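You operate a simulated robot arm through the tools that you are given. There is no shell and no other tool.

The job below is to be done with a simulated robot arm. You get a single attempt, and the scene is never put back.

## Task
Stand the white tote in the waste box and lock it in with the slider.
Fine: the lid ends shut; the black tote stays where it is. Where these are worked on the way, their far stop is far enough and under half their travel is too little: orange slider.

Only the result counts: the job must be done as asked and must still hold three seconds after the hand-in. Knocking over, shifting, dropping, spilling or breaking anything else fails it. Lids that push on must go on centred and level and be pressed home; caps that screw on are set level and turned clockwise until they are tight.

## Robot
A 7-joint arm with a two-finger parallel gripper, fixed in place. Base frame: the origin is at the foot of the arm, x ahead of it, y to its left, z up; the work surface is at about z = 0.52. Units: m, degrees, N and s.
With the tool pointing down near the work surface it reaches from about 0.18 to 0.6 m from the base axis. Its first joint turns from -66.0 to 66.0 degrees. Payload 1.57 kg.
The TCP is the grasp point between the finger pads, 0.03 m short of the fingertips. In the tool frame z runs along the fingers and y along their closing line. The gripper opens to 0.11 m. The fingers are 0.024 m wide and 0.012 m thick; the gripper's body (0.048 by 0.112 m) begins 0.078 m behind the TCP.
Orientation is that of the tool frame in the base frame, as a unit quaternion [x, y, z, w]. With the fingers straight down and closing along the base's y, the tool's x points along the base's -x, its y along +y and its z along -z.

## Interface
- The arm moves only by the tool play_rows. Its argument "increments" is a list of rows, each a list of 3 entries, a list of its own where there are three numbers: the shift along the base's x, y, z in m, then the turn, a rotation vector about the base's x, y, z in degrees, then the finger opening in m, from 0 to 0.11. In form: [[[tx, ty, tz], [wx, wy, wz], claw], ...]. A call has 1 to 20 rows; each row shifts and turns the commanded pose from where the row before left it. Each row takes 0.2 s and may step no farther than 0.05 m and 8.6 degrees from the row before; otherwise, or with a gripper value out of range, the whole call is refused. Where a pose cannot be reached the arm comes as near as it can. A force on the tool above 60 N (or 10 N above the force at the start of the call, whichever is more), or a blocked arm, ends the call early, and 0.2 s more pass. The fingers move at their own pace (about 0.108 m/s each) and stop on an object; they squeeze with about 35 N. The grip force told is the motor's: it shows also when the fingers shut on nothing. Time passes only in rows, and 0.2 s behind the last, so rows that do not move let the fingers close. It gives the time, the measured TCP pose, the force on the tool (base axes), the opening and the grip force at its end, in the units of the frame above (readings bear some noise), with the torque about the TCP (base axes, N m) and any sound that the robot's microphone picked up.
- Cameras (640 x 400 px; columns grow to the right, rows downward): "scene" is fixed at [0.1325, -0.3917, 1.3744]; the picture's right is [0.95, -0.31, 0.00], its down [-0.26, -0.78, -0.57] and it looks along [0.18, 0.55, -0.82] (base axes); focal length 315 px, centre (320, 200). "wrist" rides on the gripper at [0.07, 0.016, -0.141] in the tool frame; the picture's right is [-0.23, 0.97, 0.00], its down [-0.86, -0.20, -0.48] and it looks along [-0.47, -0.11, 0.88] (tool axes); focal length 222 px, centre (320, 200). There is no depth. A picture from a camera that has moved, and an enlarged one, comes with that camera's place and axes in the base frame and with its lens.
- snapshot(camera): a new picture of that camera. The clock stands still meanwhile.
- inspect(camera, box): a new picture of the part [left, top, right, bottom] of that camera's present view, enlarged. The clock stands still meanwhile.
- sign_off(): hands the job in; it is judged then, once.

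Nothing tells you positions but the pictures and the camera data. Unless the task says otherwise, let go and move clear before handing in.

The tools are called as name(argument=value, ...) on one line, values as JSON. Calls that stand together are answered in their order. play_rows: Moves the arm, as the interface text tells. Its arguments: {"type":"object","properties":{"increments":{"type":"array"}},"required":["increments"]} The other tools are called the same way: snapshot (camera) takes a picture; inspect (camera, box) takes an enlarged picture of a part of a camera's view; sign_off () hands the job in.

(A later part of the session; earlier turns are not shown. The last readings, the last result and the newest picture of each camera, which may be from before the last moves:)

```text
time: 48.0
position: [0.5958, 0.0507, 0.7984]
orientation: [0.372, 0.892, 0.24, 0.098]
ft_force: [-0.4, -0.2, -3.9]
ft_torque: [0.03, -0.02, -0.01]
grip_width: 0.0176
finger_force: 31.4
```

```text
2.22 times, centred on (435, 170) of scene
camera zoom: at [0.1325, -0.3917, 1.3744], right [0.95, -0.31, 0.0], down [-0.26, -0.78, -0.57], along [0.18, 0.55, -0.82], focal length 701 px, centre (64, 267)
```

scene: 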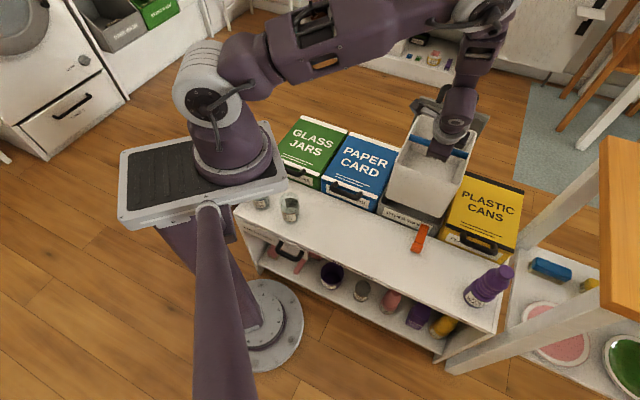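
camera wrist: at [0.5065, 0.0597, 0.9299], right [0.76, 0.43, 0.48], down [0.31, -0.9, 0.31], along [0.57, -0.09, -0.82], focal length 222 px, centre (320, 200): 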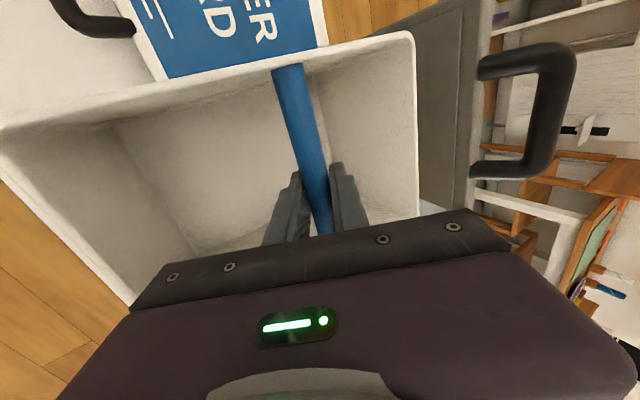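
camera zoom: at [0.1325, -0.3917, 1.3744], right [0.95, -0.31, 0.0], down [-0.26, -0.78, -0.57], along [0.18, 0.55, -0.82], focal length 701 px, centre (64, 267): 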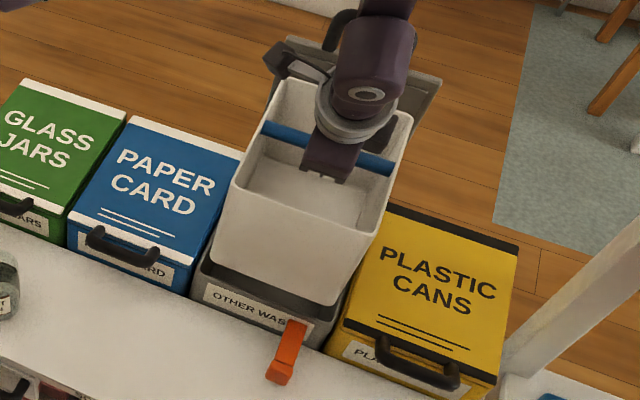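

Readings from the two cameras disagree by several millimetres, so I'll line up visually instead. I'll lower until the tote's bottom is just above the rim, still short of the lid, and compare edges there.

play_rows(increments=[[[0.006, 0.0065, -0.0208], [0, 0, 0], 0.0], [[0.007, 0.0075, -0.0208], [0, 0, 0], 0.0], [[0.0075, 0.0075, -0.0208], [0, 0, 0], 0.0], [[0.0075, 0.0075, -0.0208], [0, 0, 0], 0.0]])

inspect(camera="scene", box=[370, 150, 480, 260])

inspect(camera="wrist", box=[330, 0, 510, 140])

snapshot(camera="wrist")

```text
time: 49.0
position: [0.6245, 0.0827, 0.7157]
orientation: [0.371, 0.892, 0.241, 0.097]
ft_force: [0.4, 0.4, -4.1]
ft_torque: [0.01, -0.05, -0.04]
grip_width: 0.0174
finger_force: 32.3
```

```text
3.64 times, centred on (425, 205) of scene
camera zoom: at [0.1326, -0.3917, 1.3744], right [0.95, -0.31, 0.0], down [-0.26, -0.78, -0.57], along [0.18, 0.55, -0.82], focal length 1147 px, centre (-62, 182)
```

zoom: 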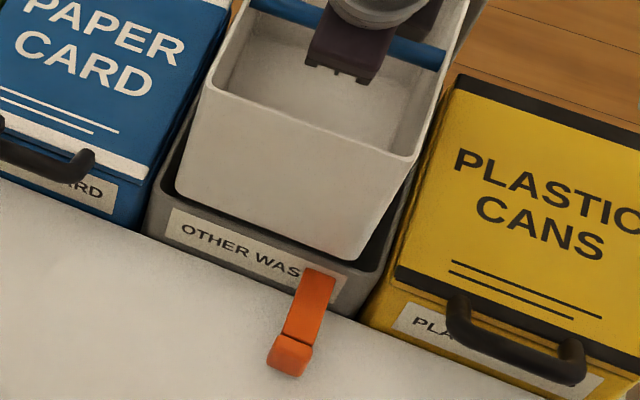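

```text
2.86 times, centred on (420, 70) of wrist
camera zoom: at [0.5358, 0.0911, 0.8459], right [0.76, 0.43, 0.48], down [0.31, -0.9, 0.31], along [0.57, -0.08, -0.82], focal length 635 px, centre (34, 571)
```

zoom: 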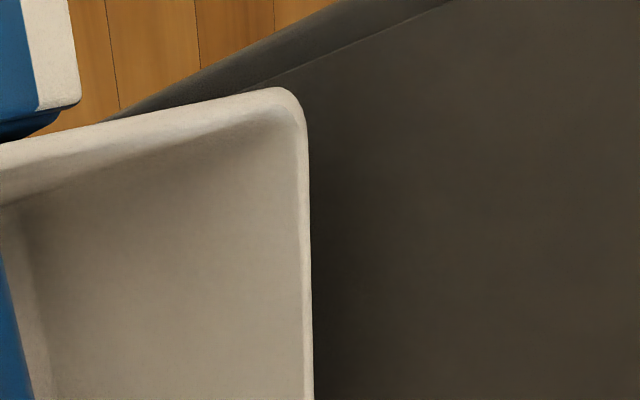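

```text
taken
camera wrist: at [0.5358, 0.0911, 0.8459], right [0.76, 0.43, 0.48], down [0.31, -0.9, 0.31], along [0.57, -0.08, -0.82], focal length 222 px, centre (320, 200)
```

wrist: 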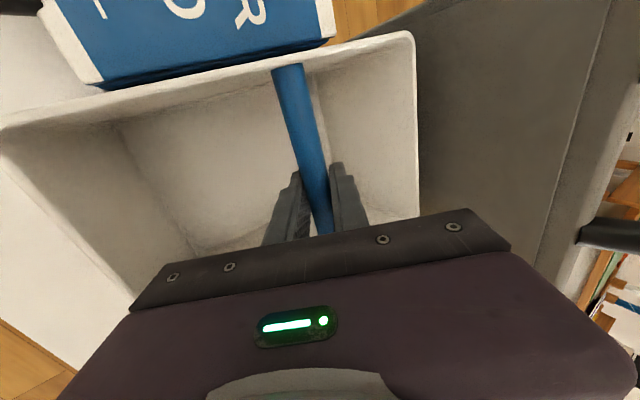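

Now a tight look at the gaps between the tote's bottom and the box rim.

inspect(camera="scene", box=[385, 180, 435, 230])

inspect(camera="scene", box=[420, 190, 470, 240])

inspect(camera="scene", box=[420, 130, 490, 200])

```text
8.00 times, centred on (410, 205) of scene
camera zoom: at [0.1326, -0.3917, 1.3744], right [0.95, -0.31, 0.0], down [-0.26, -0.78, -0.57], along [0.18, 0.55, -0.82], focal length 2524 px, centre (-400, 160)
```

zoom: 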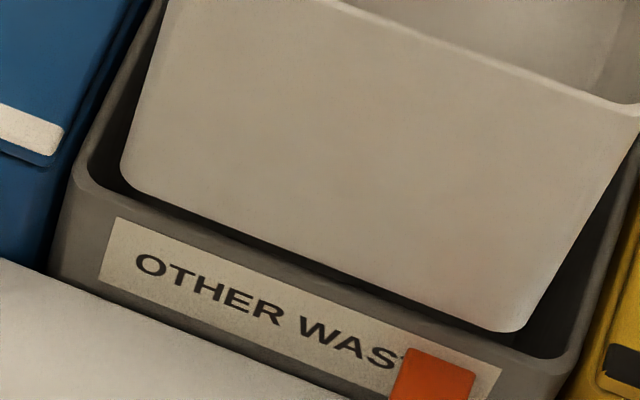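

```text
8.00 times, centred on (445, 215) of scene
camera zoom: at [0.1326, -0.3917, 1.3744], right [0.95, -0.31, 0.0], down [-0.26, -0.78, -0.57], along [0.18, 0.55, -0.82], focal length 2524 px, centre (-680, 80)
```

zoom: 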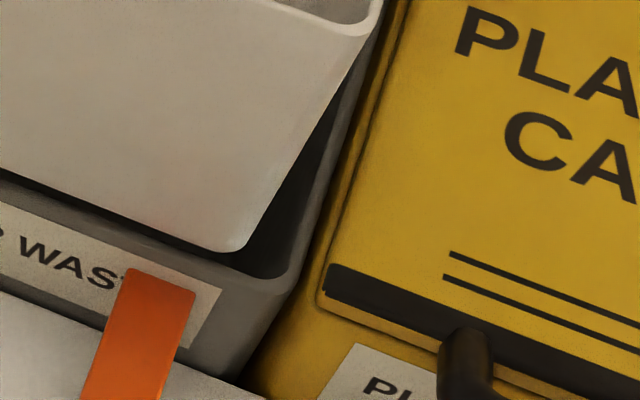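

```text
5.71 times, centred on (455, 165) of scene
camera zoom: at [0.1326, -0.3917, 1.3744], right [0.95, -0.31, 0.0], down [-0.26, -0.78, -0.57], along [0.18, 0.55, -0.82], focal length 1802 px, centre (-451, 400)
```

zoom: 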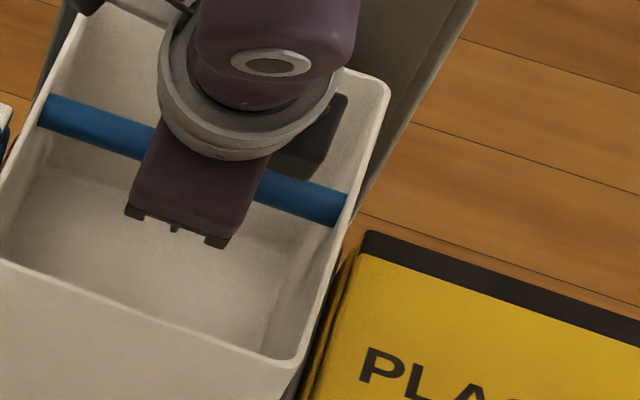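

The room between the front wall and the leaning lid is tight, so I'll tip the tote about 4° to lie parallel to the lid and slide it in that way, levelling it as it sinks. I'll also shift it 3 mm right to centre it.

play_rows(increments=[[[0.0021, -0.0021, 0], [1.414, -1.414, 0], 0.0], [[0, 0, 0], [1.414, -1.414, 0], 0.0], [[0, 0, 0], [0, 0, 0], 0.0]])

inspect(camera="scene", box=[385, 180, 435, 230])

inspect(camera="scene", box=[420, 190, 470, 240])

inspect(camera="wrist", box=[300, 0, 510, 160])

```text
time: 49.9
position: [0.6257, 0.08, 0.7134]
orientation: [0.367, 0.883, 0.272, 0.109]
ft_force: [0.0, -0.8, -4.0]
ft_torque: [0.0, -0.04, -0.01]
grip_width: 0.0176
finger_force: 32.4
```

```text
8.00 times, centred on (410, 205) of scene
camera zoom: at [0.1326, -0.3917, 1.3744], right [0.95, -0.31, 0.0], down [-0.26, -0.78, -0.57], along [0.18, 0.55, -0.82], focal length 2524 px, centre (-400, 160)
```

zoom: 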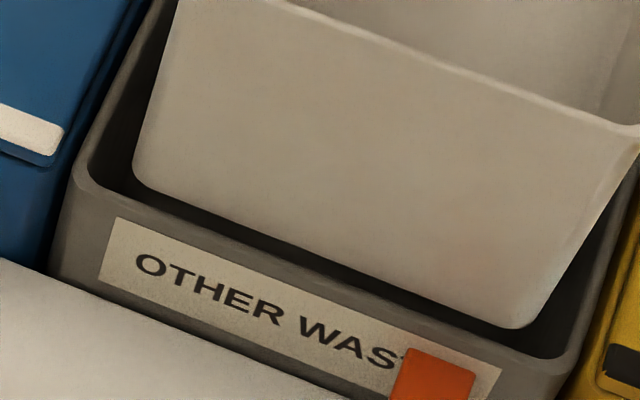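

```text
8.00 times, centred on (445, 215) of scene
camera zoom: at [0.1326, -0.3917, 1.3744], right [0.95, -0.31, 0.0], down [-0.26, -0.78, -0.57], along [0.18, 0.55, -0.82], focal length 2524 px, centre (-680, 80)
```

zoom: 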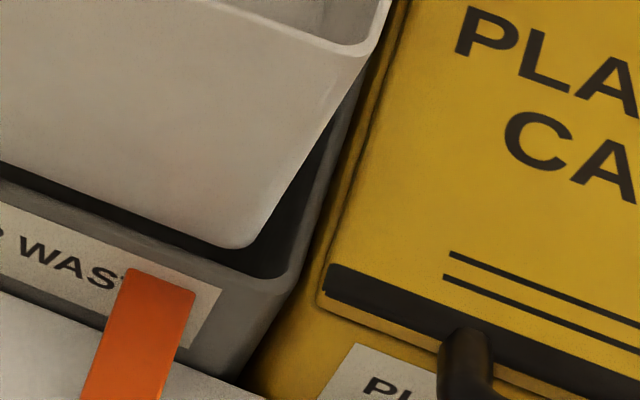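

```text
2.50 times, centred on (405, 80) of wrist
camera zoom: at [0.5311, 0.0819, 0.8421], right [0.73, 0.41, 0.54], down [0.3, -0.91, 0.28], along [0.61, -0.04, -0.79], focal length 555 px, centre (108, 500)
```

zoom: 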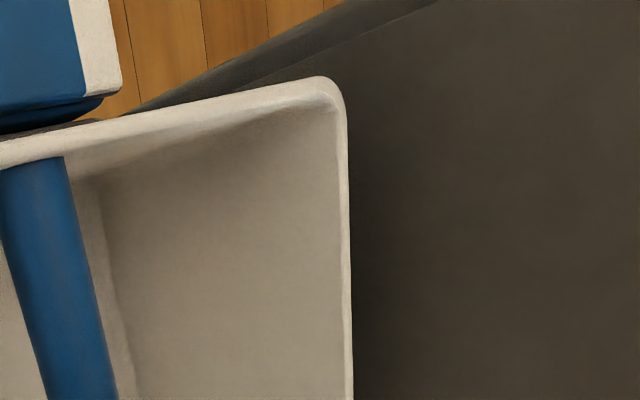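

Tilted, the tote's front bottom edge now clears the front rim by several millimetres and its back edge clears the lid. I'll start lowering slowly along the lid.

play_rows(increments=[[[0.0009, 0.0009, -0.012], [0, 0, 0], 0.0], [[0.0009, 0.0009, -0.012], [0, 0, 0], 0.0], [[0.0009, 0.0009, -0.012], [0, 0, 0], 0.0]])

inspect(camera="scene", box=[380, 170, 470, 240])

inspect(camera="wrist", box=[300, 0, 510, 160])

```text
time: 50.6
position: [0.63, 0.0831, 0.6813]
orientation: [0.366, 0.883, 0.271, 0.11]
ft_force: [-0.2, -0.2, -3.7]
ft_torque: [0.01, -0.04, -0.05]
grip_width: 0.0172
finger_force: 32.5
```

```text
5.71 times, centred on (425, 205) of scene
camera zoom: at [0.1326, -0.3917, 1.3744], right [0.95, -0.31, 0.0], down [-0.26, -0.78, -0.57], along [0.18, 0.55, -0.82], focal length 1802 px, centre (-280, 171)
```

zoom: 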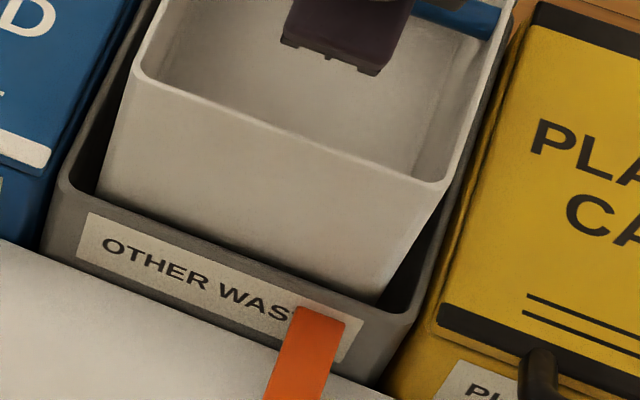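

```text
2.50 times, centred on (405, 80) of wrist
camera zoom: at [0.5345, 0.0856, 0.8073], right [0.73, 0.41, 0.54], down [0.3, -0.91, 0.28], along [0.61, -0.04, -0.79], focal length 555 px, centre (108, 500)
```

zoom: 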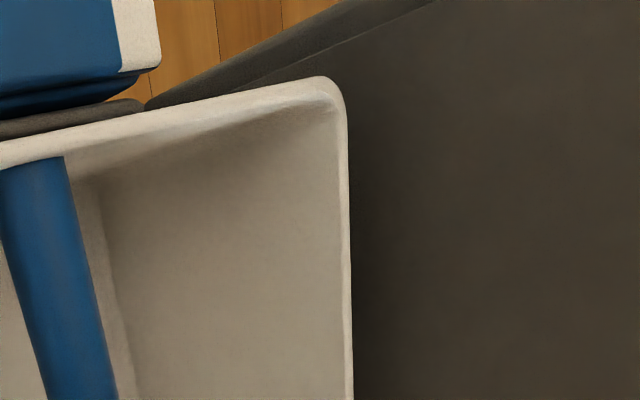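

No contact and the tote is going in evenly. I'll continue lowering.

play_rows(increments=[[[0.0007, 0.0007, -0.012], [0, 0, 0], 0.0], [[0.0007, 0.0007, -0.012], [0, 0, 0], 0.0], [[0.0007, 0.0007, -0.012], [0, 0, 0], 0.0], [[0.0007, 0.0007, -0.012], [0, 0, 0], 0.0]])

inspect(camera="scene", box=[380, 150, 480, 240])

inspect(camera="wrist", box=[300, 0, 510, 160])

```text
time: 51.6
position: [0.6333, 0.084, 0.6331]
orientation: [0.368, 0.883, 0.27, 0.11]
ft_force: [-0.3, 0.5, -3.4]
ft_torque: [-0.03, -0.07, 0.03]
grip_width: 0.0176
finger_force: 31.9
```

```text
4.44 times, centred on (430, 195) of scene
camera zoom: at [0.1326, -0.3917, 1.3744], right [0.95, -0.31, 0.0], down [-0.26, -0.78, -0.57], along [0.18, 0.55, -0.82], focal length 1402 px, centre (-169, 222)
```

zoom: 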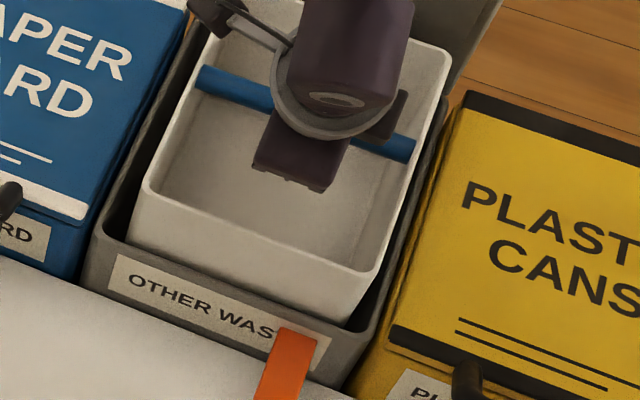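

```text
2.50 times, centred on (405, 80) of wrist
camera zoom: at [0.538, 0.0865, 0.759], right [0.73, 0.41, 0.54], down [0.3, -0.91, 0.28], along [0.61, -0.04, -0.79], focal length 555 px, centre (108, 500)
```

zoom: 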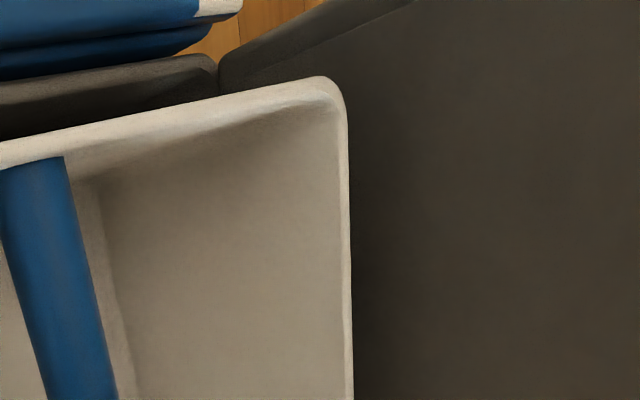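

Still free. I'll trim 2 mm left and continue down while bringing the tote back to level.

play_rows(increments=[[[-0.0007, 0.0021, -0.0125], [-0.707, 0.707, 0], 0.0], [[0, 0.0014, -0.0125], [-0.707, 0.707, 0], 0.0], [[0.0007, 0.0007, -0.0125], [-0.707, 0.707, 0], 0.0], [[0.0007, 0.0007, -0.0125], [-0.707, 0.707, 0], 0.0]])

inspect(camera="scene", box=[380, 150, 480, 240])

inspect(camera="wrist", box=[240, 0, 510, 160])

```text
time: 52.6
position: [0.6343, 0.0883, 0.5826]
orientation: [0.372, 0.892, 0.239, 0.095]
ft_force: [0.6, 0.4, -2.9]
ft_torque: [0.03, -0.04, 0.02]
grip_width: 0.0175
finger_force: 32.5
```

```text
4.44 times, centred on (430, 195) of scene
camera zoom: at [0.1326, -0.3917, 1.3744], right [0.95, -0.31, 0.0], down [-0.26, -0.78, -0.57], along [0.18, 0.55, -0.82], focal length 1402 px, centre (-169, 222)
```

zoom: 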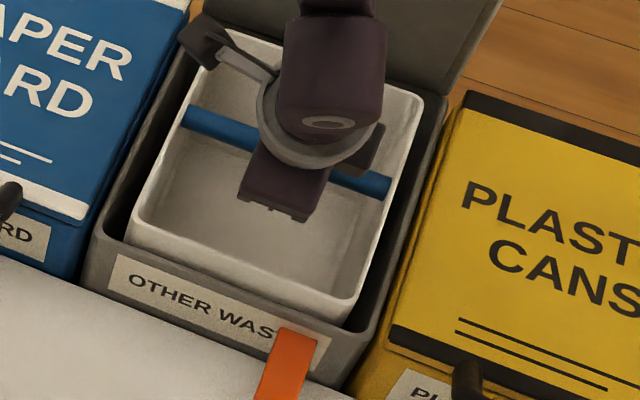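

```text
2.37 times, centred on (375, 80) of wrist
camera zoom: at [0.5469, 0.0975, 0.7138], right [0.76, 0.43, 0.48], down [0.31, -0.9, 0.31], along [0.57, -0.08, -0.82], focal length 526 px, centre (190, 484)
```

zoom: 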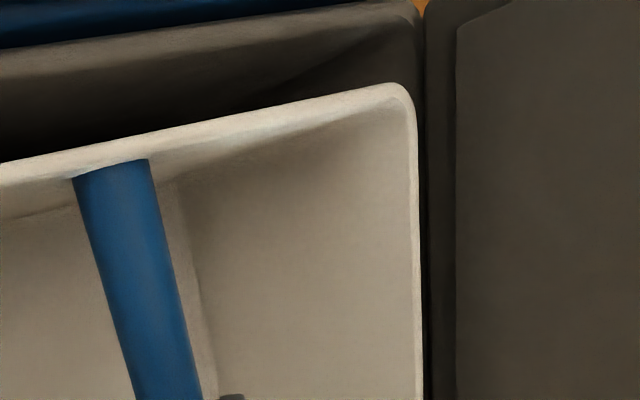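

Level again and nearly in. I'll lower on towards the box floor in steps until it touches down.

play_rows(increments=[[[0, 0, -0.012], [0, 0, 0], 0.0], [[0, 0, -0.012], [0, 0, 0], 0.0], [[0, 0, -0.01], [0, 0, 0], 0.0]])

inspect(camera="scene", box=[380, 150, 480, 240])

```text
time: 53.5
position: [0.6336, 0.0912, 0.5483]
orientation: [0.371, 0.892, 0.239, 0.097]
ft_force: [0.1, -0.1, -3.1]
ft_torque: [0.02, -0.06, 0.02]
grip_width: 0.0175
finger_force: 32.3
```

```text
4.44 times, centred on (430, 195) of scene
camera zoom: at [0.1326, -0.3917, 1.3744], right [0.95, -0.31, 0.0], down [-0.26, -0.78, -0.57], along [0.18, 0.55, -0.82], focal length 1402 px, centre (-169, 222)
```

zoom: 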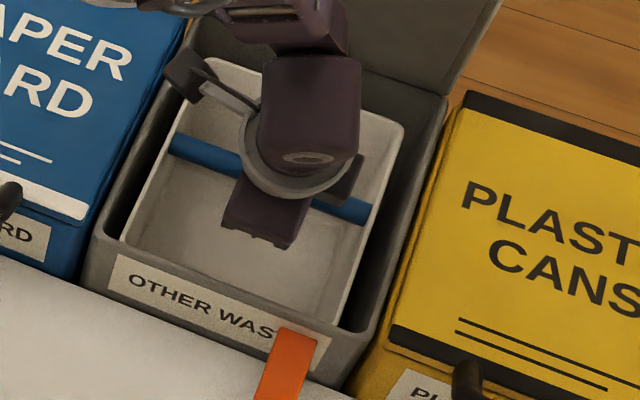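

The rim is now below the box edge and nothing has touched. Final small steps down to the floor.

play_rows(increments=[[[0, 0, -0.005], [0, 0, 0], 0.0], [[0, 0, -0.005], [0, 0, 0], 0.0], [[0, 0, 0], [0, 0, 0], 0.0]])

play_rows(increments=[[[0, 0, -0.003], [0, 0, 0], 0.0], [[0, 0, 0], [0, 0, 0], 0.0]])

```text
time: 54.2
position: [0.6319, 0.0918, 0.5397]
orientation: [0.372, 0.892, 0.239, 0.097]
ft_force: [-0.9, 0.4, -3.6]
ft_torque: [-0.01, -0.08, 0.02]
grip_width: 0.0175
finger_force: 32.0
```

```text
time: 54.9
position: [0.6313, 0.0914, 0.5373]
orientation: [0.372, 0.892, 0.239, 0.095]
ft_force: [-0.4, -0.3, -3.1]
ft_torque: [0.02, -0.08, -0.02]
grip_width: 0.0175
finger_force: 32.6
```

Not down yet. I'll recentre 3 mm to the right and keep stepping down.

play_rows(increments=[[[0.002, -0.002, -0.003], [0, 0, 0], 0.0], [[0, 0, -0.003], [0, 0, 0], 0.0], [[0, 0, 0], [0, 0, 0], 0.0]])

play_rows(increments=[[[0, 0, -0.003], [0, 0, 0], 0.0], [[0, 0, -0.003], [0, 0, 0], 0.0], [[0, 0, 0], [0, 0, 0], 0.0]])

snapshot(camera="wrist")

```text
time: 55.6
position: [0.6303, 0.0888, 0.5373]
orientation: [0.371, 0.892, 0.239, 0.097]
ft_force: [3.1, 0.9, -1.0]
ft_torque: [-0.23, 0.02, 0.2]
grip_width: 0.0173
finger_force: 32.2
out of reach, approached as far as the arm can: row 1
```

```text
time: 56.5
position: [0.6307, 0.0873, 0.5362]
orientation: [0.371, 0.892, 0.24, 0.098]
ft_force: [18.7, 9.9, -4.0]
ft_torque: [-0.14, 0.14, 0.28]
grip_width: 0.0176
finger_force: 32.0
out of reach, approached as far as the arm can: row 1
```

```text
taken
camera wrist: at [0.5406, 0.097, 0.6672], right [0.76, 0.43, 0.49], down [0.31, -0.9, 0.31], along [0.57, -0.08, -0.82], focal length 222 px, centre (320, 200)
```

wrist: 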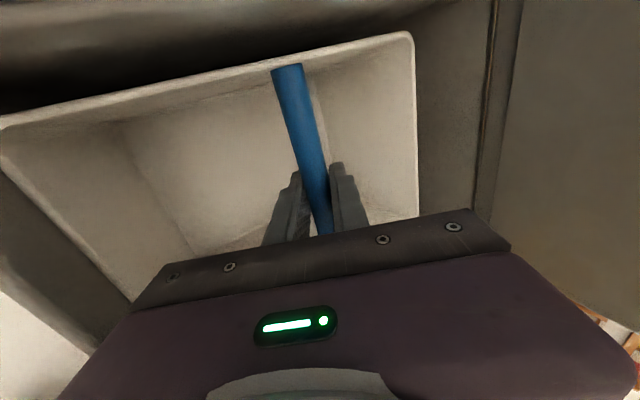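

The arm is at the edge of its reach, with the front of the tote just touching the front wall and the bottom within about a centimetre of the floor. I'll lean the tool a few degrees more to gain reach and keep lowering.

play_rows(increments=[[[0.001, 0.001, 0], [1.414, -1.414, 0], 0.0], [[0.002, 0.002, 0], [1.414, -1.414, 0], 0.0], [[0, 0, 0], [0, 0, 0], 0.0]])

play_rows(increments=[[[0, 0, -0.004], [0, 0, 0], 0.0], [[0, 0, -0.004], [0, 0, 0], 0.0], [[0, 0, 0], [0, 0, 0], 0.0]])

inspect(camera="scene", box=[380, 150, 480, 240])

snapshot(camera="wrist")

```text
time: 57.2
position: [0.6279, 0.0902, 0.5388]
orientation: [0.368, 0.883, 0.27, 0.107]
ft_force: [-0.5, 0.0, -2.7]
ft_torque: [0.04, -0.03, 0.02]
grip_width: 0.0177
finger_force: 32.0
out of reach, approached as far as the arm can: row 1, 2
```

```text
time: 58.0
position: [0.6275, 0.0929, 0.5383]
orientation: [0.367, 0.883, 0.271, 0.111]
ft_force: [15.1, 8.0, -2.7]
ft_torque: [-0.1, 0.15, 0.35]
grip_width: 0.0174
finger_force: 32.2
out of reach, approached as far as the arm can: row 1, 2
```

```text
4.44 times, centred on (430, 195) of scene
camera zoom: at [0.1328, -0.3916, 1.3744], right [0.95, -0.31, 0.0], down [-0.26, -0.78, -0.57], along [0.18, 0.55, -0.82], focal length 1402 px, centre (-169, 222)
```

zoom: 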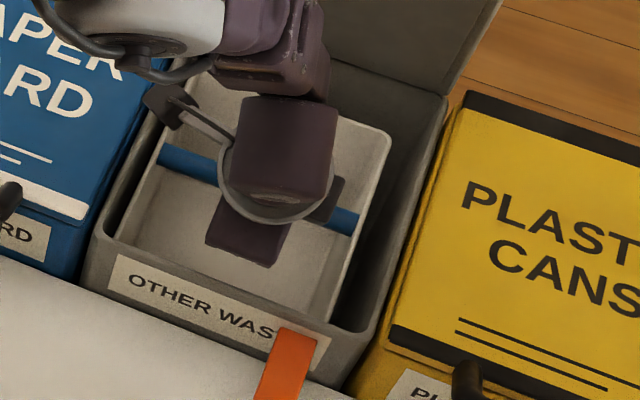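

```text
taken
camera wrist: at [0.5315, 0.0941, 0.6655], right [0.73, 0.41, 0.54], down [0.3, -0.91, 0.28], along [0.61, -0.04, -0.79], focal length 222 px, centre (320, 200)
```

wrist: 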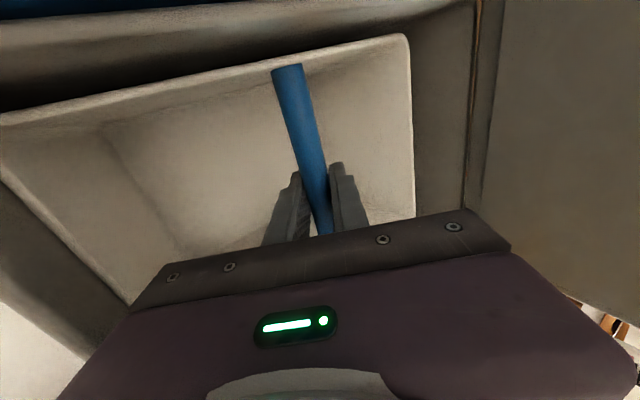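

The extra lean didn't help. I'll look at the arm's posture before deciding how to finish the descent.

snapshot(camera="scene")

inspect(camera="scene", box=[385, 170, 455, 230])

```text
taken
```

scene: 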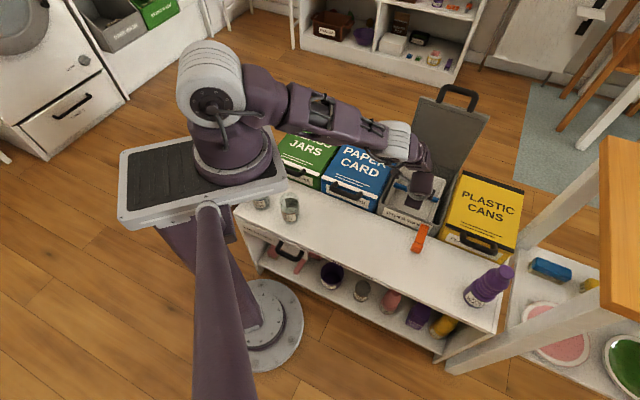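

```text
6.67 times, centred on (420, 200) of scene
camera zoom: at [0.1328, -0.3916, 1.3744], right [0.95, -0.31, 0.0], down [-0.26, -0.78, -0.57], along [0.18, 0.55, -0.82], focal length 2103 px, centre (-347, 200)
```

zoom: 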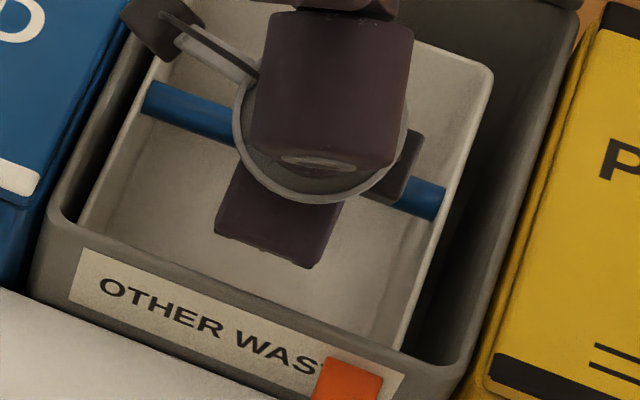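

I'll bring the tote back level and recentre it a little to the right, at the lowest height the arm can hold, before letting it down.

play_rows(increments=[[[0.001, -0.001, 0.003], [-1.414, 1.414, 0], 0.0], [[0.002, -0.002, 0.002], [-1.414, 1.414, 0], 0.0], [[0.002, -0.002, 0], [0, 0, 0], 0.0], [[0, 0, 0], [0, 0, 0], 0.0]])

inspect(camera="scene", box=[385, 170, 455, 230])

```text
time: 59.0
position: [0.6314, 0.0878, 0.5428]
orientation: [0.371, 0.892, 0.239, 0.095]
ft_force: [10.8, 22.6, -4.4]
ft_torque: [-0.06, 0.07, 0.22]
grip_width: 0.0174
finger_force: 32.3
```

```text
6.67 times, centred on (420, 200) of scene
camera zoom: at [0.1328, -0.3914, 1.3745], right [0.95, -0.31, 0.0], down [-0.26, -0.78, -0.57], along [0.18, 0.54, -0.82], focal length 2103 px, centre (-347, 200)
```

zoom: 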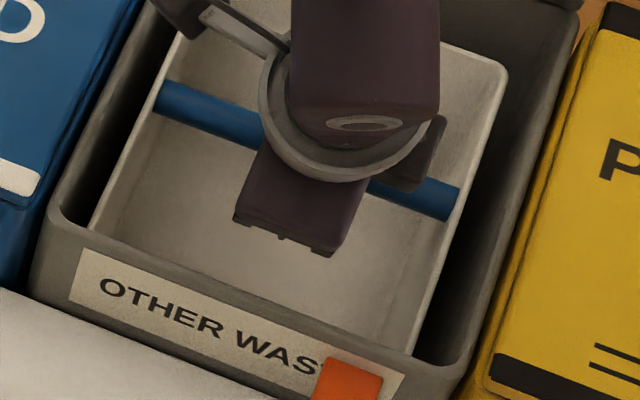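

It's level and recentred, but lightly pressed against the front wall. I'll ease it 4 mm deeper to free it, then try lowering again.

play_rows(increments=[[[0.0015, 0.0015, 0], [0, 0, 0], 0.0], [[0.0015, 0.0015, 0], [0, 0, 0], 0.0], [[0, 0, 0], [0, 0, 0], 0.0]])

play_rows(increments=[[[0, 0, -0.003], [0, 0, 0], 0.0], [[0, 0, -0.003], [0, 0, 0], 0.0], [[0, 0, 0], [0, 0, 0], 0.0]])

```text
time: 59.9
position: [0.632, 0.0889, 0.5422]
orientation: [0.371, 0.892, 0.239, 0.096]
ft_force: [-1.3, -0.5, -3.5]
ft_torque: [0.02, -0.04, -0.01]
grip_width: 0.0177
finger_force: 32.5
```

```text
time: 60.6
position: [0.6309, 0.0876, 0.5372]
orientation: [0.374, 0.892, 0.235, 0.096]
ft_force: [12.8, 14.2, 3.0]
ft_torque: [-0.14, 0.0, 0.53]
grip_width: 0.0178
finger_force: 32.0
out of reach, approached as far as the arm can: row 2
```

The arm won't go lower here, and the tote is only some millimetres above the floor. I'll relieve the wall contact and then open the fingers slightly to set it down.

play_rows(increments=[[[0.0015, 0.0015, 0.002], [0, 0, 0], 0.0], [[0, 0, 0], [0, 0, 0], 0.0]])

play_rows(increments=[[[0, 0, 0], [0, 0, 0], 0.022], [[0, 0, 0], [0, 0, 0], 0.03], [[0, 0, 0], [0, 0, 0], 0.03], [[0, 0, 0], [0, 0, 0], 0.03]])

inspect(camera="wrist", box=[200, 20, 480, 240])

inspect(camera="scene", box=[385, 160, 465, 240])

```text
time: 61.2
position: [0.6342, 0.0909, 0.5376]
orientation: [0.372, 0.892, 0.239, 0.096]
ft_force: [0.4, 0.3, -3.4]
ft_torque: [0.01, 0.02, -0.01]
grip_width: 0.0175
finger_force: 32.9
```

```text
time: 62.2
position: [0.6349, 0.0912, 0.54]
orientation: [0.371, 0.892, 0.239, 0.096]
ft_force: [-0.2, -1.1, -0.1]
ft_torque: [0.0, -0.01, 0.02]
grip_width: 0.0302
finger_force: 0.1
```

```text
1.82 times, centred on (340, 130) of wrist
camera zoom: at [0.5453, 0.0995, 0.6709], right [0.76, 0.43, 0.48], down [0.31, -0.9, 0.31], along [0.57, -0.08, -0.82], focal length 404 px, centre (284, 327)
```

zoom: 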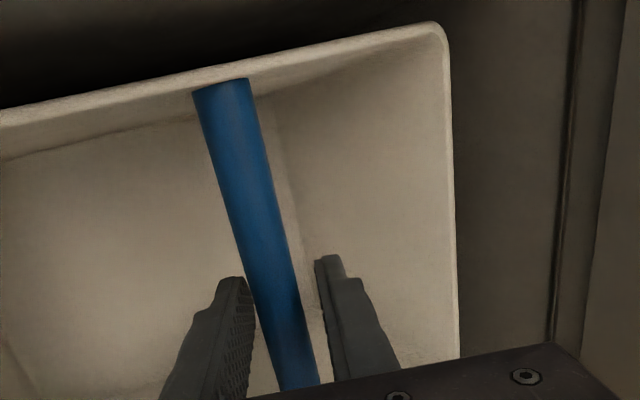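

```text
5.00 times, centred on (425, 200) of scene
camera zoom: at [0.1325, -0.3917, 1.3744], right [0.95, -0.31, 0.0], down [-0.26, -0.78, -0.57], along [0.18, 0.55, -0.82], focal length 1577 px, centre (-205, 200)
```

zoom: 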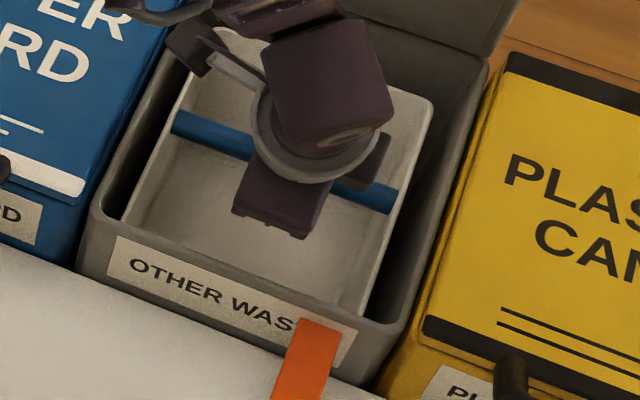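

The tote has settled onto the floor of the box and the fingers are free. I'll open wider and back out along the tool axis.

play_rows(increments=[[[0, 0, 0], [0, 0, 0], 0.06], [[0, 0, 0], [0, 0, 0], 0.06], [[-0.0088, -0.0088, 0.0217], [0, 0, 0], 0.06], [[-0.0124, -0.0124, 0.0303], [0, 0, 0], 0.06], [[-0.0124, -0.0124, 0.035], [0, 0, 0], 0.06], [[-0.012, -0.012, 0.04], [0, 0, 0], 0.06], [[-0.012, -0.012, 0.04], [0, 0, 0], 0.06]])

snapshot(camera="wrist")

inspect(camera="scene", box=[385, 160, 465, 240])

```text
time: 63.9
position: [0.5792, 0.0328, 0.7043]
orientation: [0.371, 0.892, 0.239, 0.096]
ft_force: [0.2, -0.1, -0.3]
ft_torque: [-0.04, 0.01, 0.0]
grip_width: 0.0601
finger_force: 0.0
```

```text
taken
camera wrist: at [0.4898, 0.0421, 0.836], right [0.76, 0.43, 0.48], down [0.31, -0.9, 0.31], along [0.57, -0.08, -0.82], focal length 222 px, centre (320, 200)
```

wrist: 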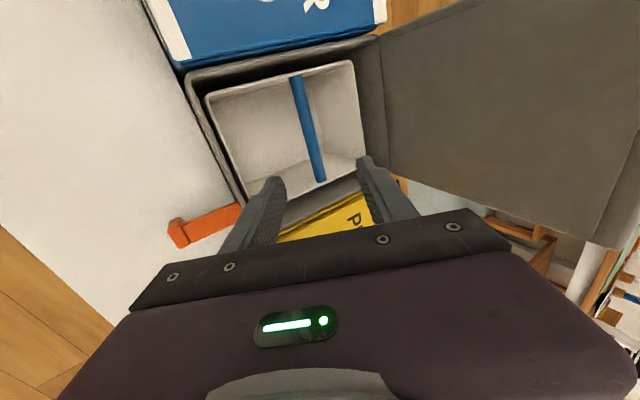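

```text
5.00 times, centred on (425, 200) of scene
camera zoom: at [0.1325, -0.3917, 1.3744], right [0.95, -0.31, 0.0], down [-0.26, -0.78, -0.57], along [0.18, 0.55, -0.82], focal length 1577 px, centre (-205, 200)
```

zoom: 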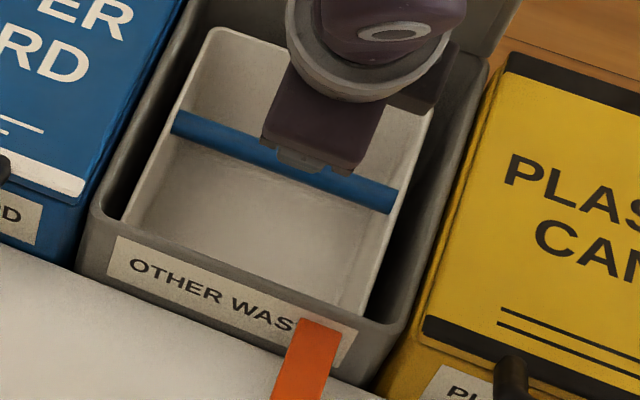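

The white tote now stands inside the waste box. I'll look closer to check its seating and the clearance for the bolt.

inspect(camera="wrist", box=[160, 30, 400, 220])

inspect(camera="wrist", box=[180, 60, 270, 130])

```text
2.11 times, centred on (280, 125) of wrist
camera zoom: at [0.4898, 0.0421, 0.836], right [0.76, 0.43, 0.48], down [0.31, -0.9, 0.31], along [0.57, -0.08, -0.82], focal length 468 px, centre (404, 358)
```

zoom: 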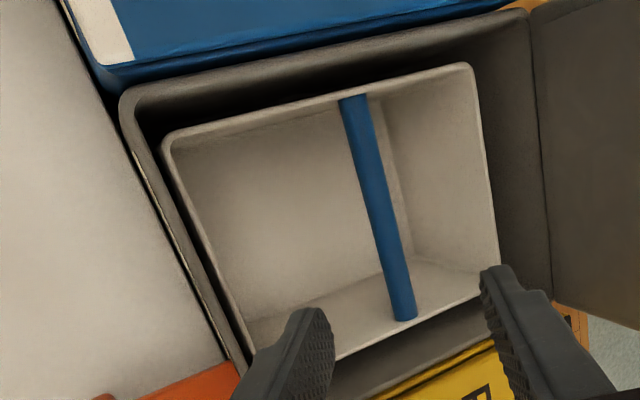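

```text
5.71 times, centred on (225, 95) of wrist
camera zoom: at [0.4898, 0.0421, 0.836], right [0.76, 0.43, 0.48], down [0.31, -0.9, 0.31], along [0.57, -0.08, -0.82], focal length 1269 px, centre (863, 800)
```

zoom: 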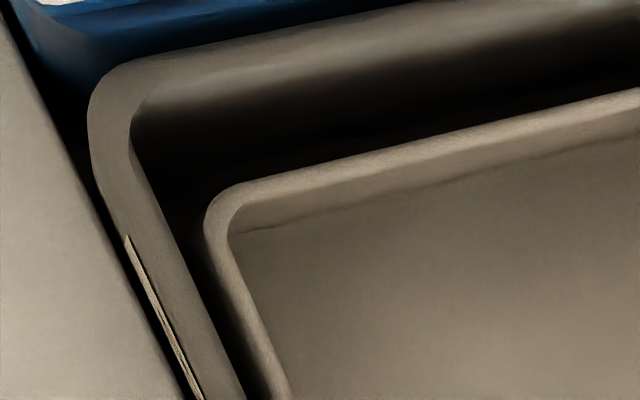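

The tote stands level, below the rim. Next I'll slide the bolt in while the lid is still open. I'll bring the tool upright in front of the knob with the fingers closed.

play_rows(increments=[[[-0.01414, -0.01414, 0.02], [-5.303, 5.303, 0], 0.03], [[-0.01414, -0.01414, 0.02], [-5.303, 5.303, 0], 0.03], [[-0.01414, -0.01414, 0.02], [-5.303, 5.303, 0], 0.03], [[-0.01414, -0.01414, 0.02], [-5.303, 5.303, 0], 0.03]])

play_rows(increments=[[[-0.0027, -0.009, 0], [0, 0, 8.18], 0.0], [[-0.0027, -0.009, 0], [0, 0, 8.18], 0.0], [[-0.0027, -0.009, 0], [0, 0, 8.18], 0.0], [[-0.0027, -0.009, 0], [0, 0, 8.18], 0.0], [[-0.0027, -0.009, 0], [0, 0, 8.18], 0.0], [[-0.0027, -0.009, 0], [0, 0, 8.18], 0.0], [[-0.0027, -0.009, 0], [0, 0, 8.18], 0.0], [[-0.0027, -0.009, 0], [0, 0, 8.18], 0.0], [[-0.0027, -0.009, 0], [0, 0, 8.18], 0.0], [[-0.0027, -0.009, 0], [0, 0, 8.18], 0.0], [[-0.0027, -0.009, 0], [0, 0, 8.18], 0.0]])

snapshot(camera="wrist")

inspect(camera="scene", box=[370, 150, 480, 260])

```text
time: 64.8
position: [0.519, -0.0206, 0.7854]
orientation: [0.385, 0.923, 0.0, -0.003]
ft_force: [-0.9, -0.6, 0.4]
ft_torque: [0.0, -0.05, -0.03]
grip_width: 0.03
finger_force: 0.0
```

```text
time: 67.2
position: [0.4905, -0.1219, 0.7858]
orientation: [-0.382, 0.924, -0.001, -0.001]
ft_force: [0.5, -0.9, -0.3]
ft_torque: [-0.02, -0.01, -0.02]
grip_width: 0.0
finger_force: 21.4
```

```text
taken
camera wrist: at [0.4295, -0.1593, 0.9271], right [-0.53, 0.85, 0.0], down [0.75, 0.46, 0.47], along [0.4, 0.25, -0.88], focal length 222 px, centre (320, 200)
```

wrist: 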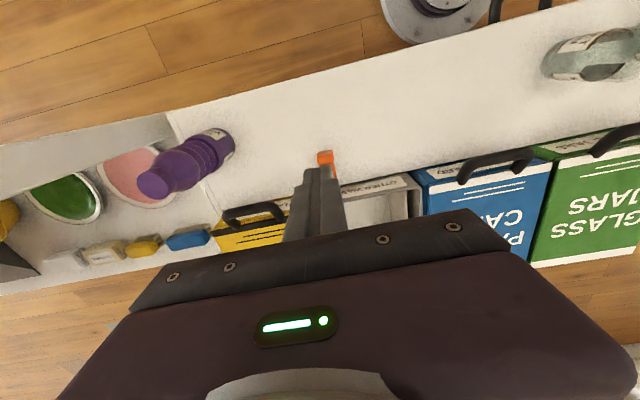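

```text
3.64 times, centred on (425, 205) of scene
camera zoom: at [0.1325, -0.3917, 1.3744], right [0.95, -0.31, 0.0], down [-0.26, -0.78, -0.57], along [0.18, 0.55, -0.82], focal length 1147 px, centre (-62, 182)
```

zoom: 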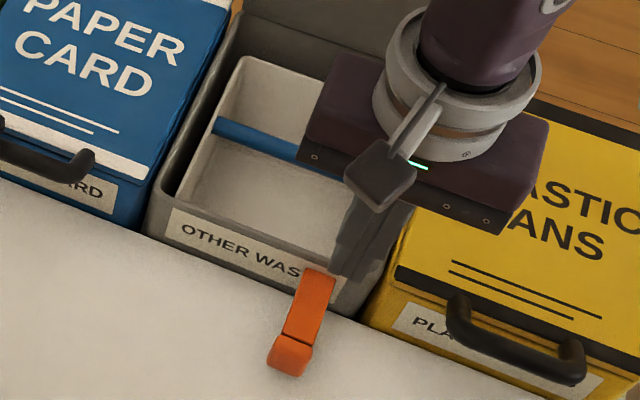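

The knob is ahead of the fingers with a couple of centimetres of gap. I'll lower in front of it to knob height.

play_rows(increments=[[[0.001, -0.001, -0.045], [0, 0, 0], 0.0], [[0, 0, -0.045], [0, 0, 0], 0.0], [[0, 0, -0.045], [0, 0, 0], 0.0], [[0, 0, -0.045], [0, 0, 0], 0.0], [[0, 0, -0.042], [0, 0, 0], 0.0]])

inspect(camera="wrist", box=[220, 120, 420, 240])

inspect(camera="scene", box=[370, 150, 480, 260])

```text
time: 68.5
position: [0.4911, -0.1239, 0.5624]
orientation: [-0.382, 0.924, -0.002, -0.002]
ft_force: [-0.7, 0.2, 0.4]
ft_torque: [-0.02, 0.0, 0.01]
grip_width: 0.0
finger_force: 20.8
```

```text
3.20 times, centred on (320, 180) of wrist
camera zoom: at [0.4306, -0.1614, 0.7046], right [-0.52, 0.85, 0.0], down [0.75, 0.46, 0.47], along [0.41, 0.25, -0.88], focal length 711 px, centre (320, 264)
```

zoom: 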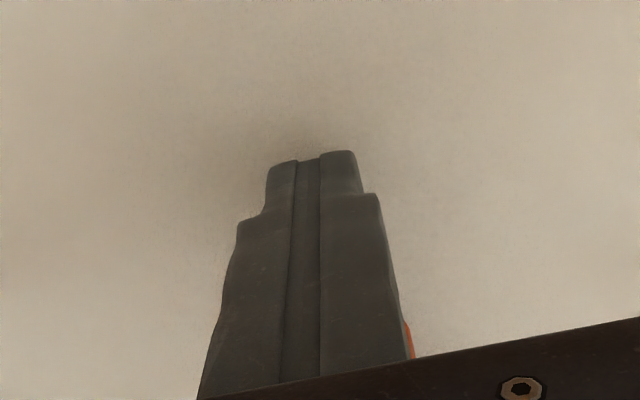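

```text
3.64 times, centred on (425, 205) of scene
camera zoom: at [0.1325, -0.3917, 1.3744], right [0.95, -0.31, 0.0], down [-0.26, -0.78, -0.57], along [0.18, 0.55, -0.82], focal length 1147 px, centre (-62, 182)
```

zoom: 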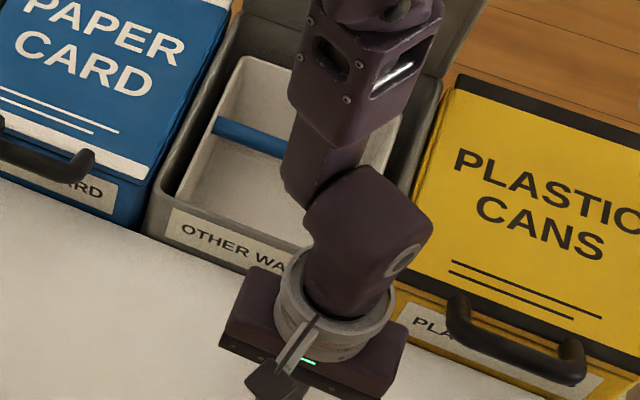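

In position in front of the knob. I'll push it in towards the box in small steps.

play_rows(increments=[[[0.007, 0.007, 0], [0, 0, 0], 0.0], [[0.007, 0.007, 0], [0, 0, 0], 0.0], [[0.005, 0.005, 0], [0, 0, 0], 0.0], [[0.005, 0.005, 0], [0, 0, 0], 0.0], [[0.005, 0.005, 0], [0, 0, 0], 0.0]])

play_rows(increments=[[[0.005, 0.005, 0], [0, 0, 0], 0.0], [[0.005, 0.005, 0], [0, 0, 0], 0.0], [[0.005, 0.005, 0], [0, 0, 0], 0.0]])

inspect(camera="scene", box=[370, 150, 480, 260])

```text
time: 69.7
position: [0.5217, -0.0945, 0.5618]
orientation: [-0.381, 0.925, 0.0, -0.001]
ft_force: [-0.7, -0.5, -0.8]
ft_torque: [0.01, -0.03, -0.01]
grip_width: 0.0001
finger_force: 21.2
```

```text
time: 70.5
position: [0.5364, -0.0792, 0.5624]
orientation: [-0.38, 0.925, -0.001, -0.003]
ft_force: [-0.3, -0.4, 1.0]
ft_torque: [0.01, 0.01, 0.0]
grip_width: 0.0
finger_force: 21.2
```

```text
3.64 times, centred on (425, 205) of scene
camera zoom: at [0.1325, -0.3917, 1.3744], right [0.95, -0.31, 0.0], down [-0.26, -0.78, -0.57], along [0.18, 0.55, -0.82], focal length 1147 px, centre (-62, 182)
```

zoom: 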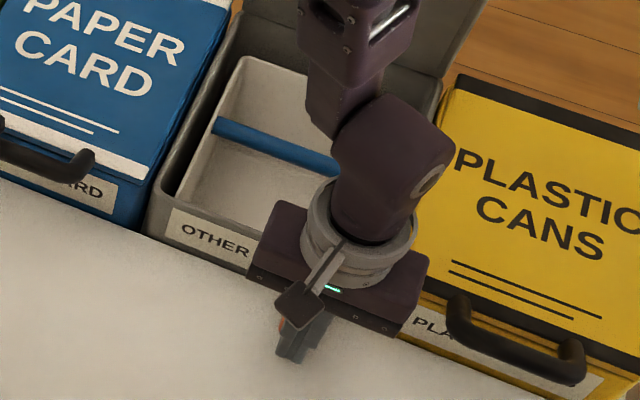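

The slider is moving in freely, back near where it started. I'll continue to its inner stop.

play_rows(increments=[[[0.0035, 0.0035, 0], [0, 0, 0], 0.0], [[0.0035, 0.0035, 0], [0, 0, 0], 0.0], [[0, 0, 0], [0, 0, 0], 0.0]])

play_rows(increments=[[[0.0035, 0.0035, 0], [0, 0, 0], 0.0], [[0.0035, 0.0035, 0], [0, 0, 0], 0.0], [[0, 0, 0], [0, 0, 0], 0.0]])

inspect(camera="scene", box=[370, 150, 480, 260])

```text
time: 71.2
position: [0.5434, -0.0713, 0.5632]
orientation: [-0.38, 0.925, -0.001, -0.002]
ft_force: [0.6, -0.7, 0.5]
ft_torque: [0.03, 0.0, 0.01]
grip_width: 0.0
finger_force: 21.2
```

```text
time: 72.0
position: [0.5449, -0.0708, 0.562]
orientation: [-0.38, 0.925, -0.002, -0.01]
ft_force: [-38.6, -39.0, 8.4]
ft_torque: [0.39, 0.04, 0.02]
grip_width: 0.0
finger_force: 21.2
```

```text
3.64 times, centred on (425, 205) of scene
camera zoom: at [0.1318, -0.3923, 1.3743], right [0.95, -0.31, 0.0], down [-0.26, -0.78, -0.57], along [0.18, 0.55, -0.82], focal length 1147 px, centre (-62, 182)
```

zoom: 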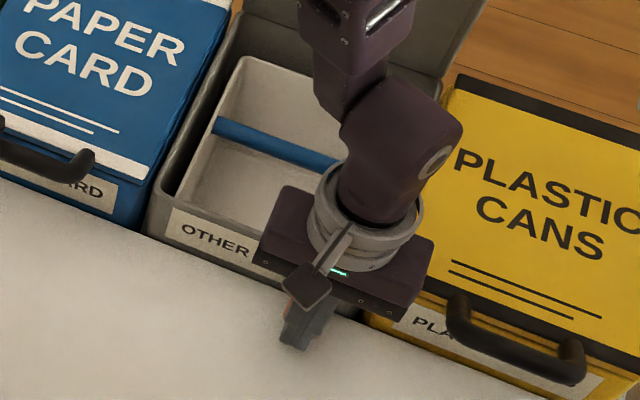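

The slider has hit a firm stop after about 50 mm of travel. I'll back off, rise and check that the bolt lies over the tote's rim.

play_rows(increments=[[[-0.005, -0.005, 0], [0, 0, 0], 0.0], [[-0.014, -0.014, 0], [0, 0, 0], 0.0], [[-0.014, -0.014, 0.02], [0, 0, 0], 0.0], [[-0.01, -0.01, 0.045], [0, 0, 0], 0.0], [[-0.01, -0.01, 0.045], [0, 0, 0], 0.0], [[-0.01, -0.01, 0.045], [0, 0, 0], 0.0], [[-0.01, -0.01, 0.045], [0, 0, 0], 0.0]])

snapshot(camera="wrist")

inspect(camera="scene", box=[385, 180, 465, 250])

inspect(camera="wrist", box=[270, 120, 390, 220])

```text
time: 73.7
position: [0.4728, -0.1402, 0.7603]
orientation: [-0.38, 0.925, -0.001, -0.002]
ft_force: [0.6, -0.2, 0.5]
ft_torque: [0.01, -0.01, 0.03]
grip_width: 0.0
finger_force: 20.9
```

```text
taken
camera wrist: at [0.4123, -0.177, 0.9024], right [-0.52, 0.85, 0.0], down [0.75, 0.46, 0.47], along [0.41, 0.25, -0.88], focal length 222 px, centre (320, 200)
```

wrist: 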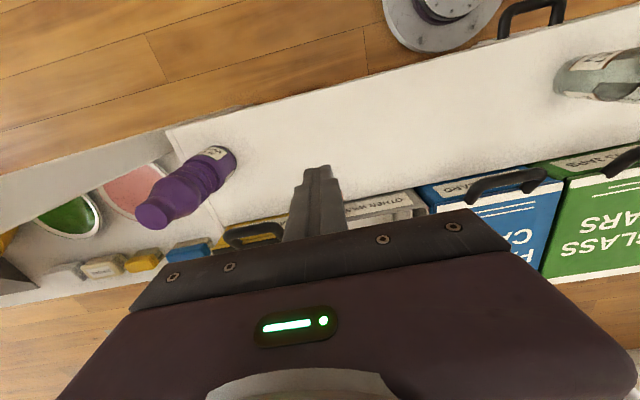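

```text
5.71 times, centred on (425, 215) of scene
camera zoom: at [0.1325, -0.3917, 1.3744], right [0.95, -0.31, 0.0], down [-0.26, -0.78, -0.57], along [0.18, 0.55, -0.82], focal length 1802 px, centre (-280, 114)
```

zoom: 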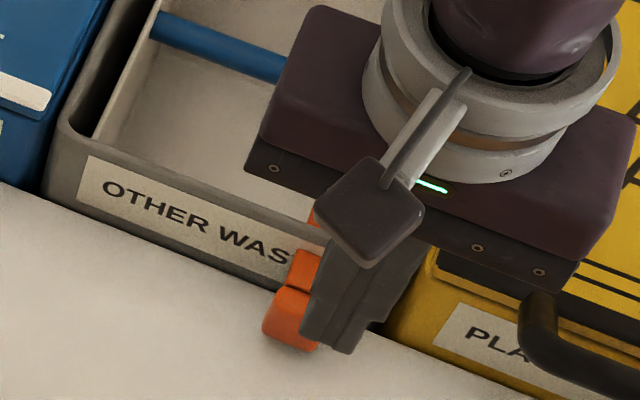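

```text
4.00 times, centred on (330, 170) of wrist
camera zoom: at [0.4123, -0.177, 0.9024], right [-0.52, 0.85, 0.0], down [0.75, 0.46, 0.47], along [0.41, 0.25, -0.88], focal length 888 px, centre (280, 320)
```

zoom: 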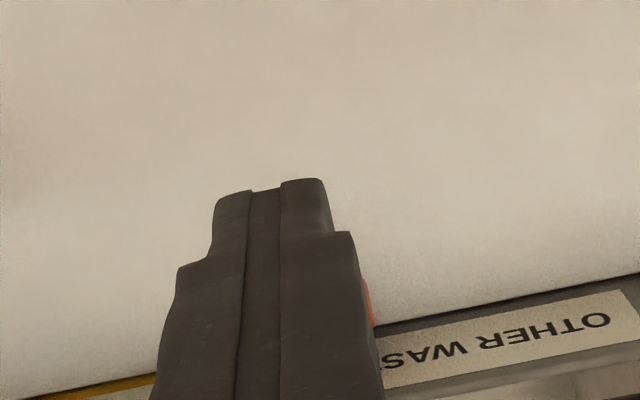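

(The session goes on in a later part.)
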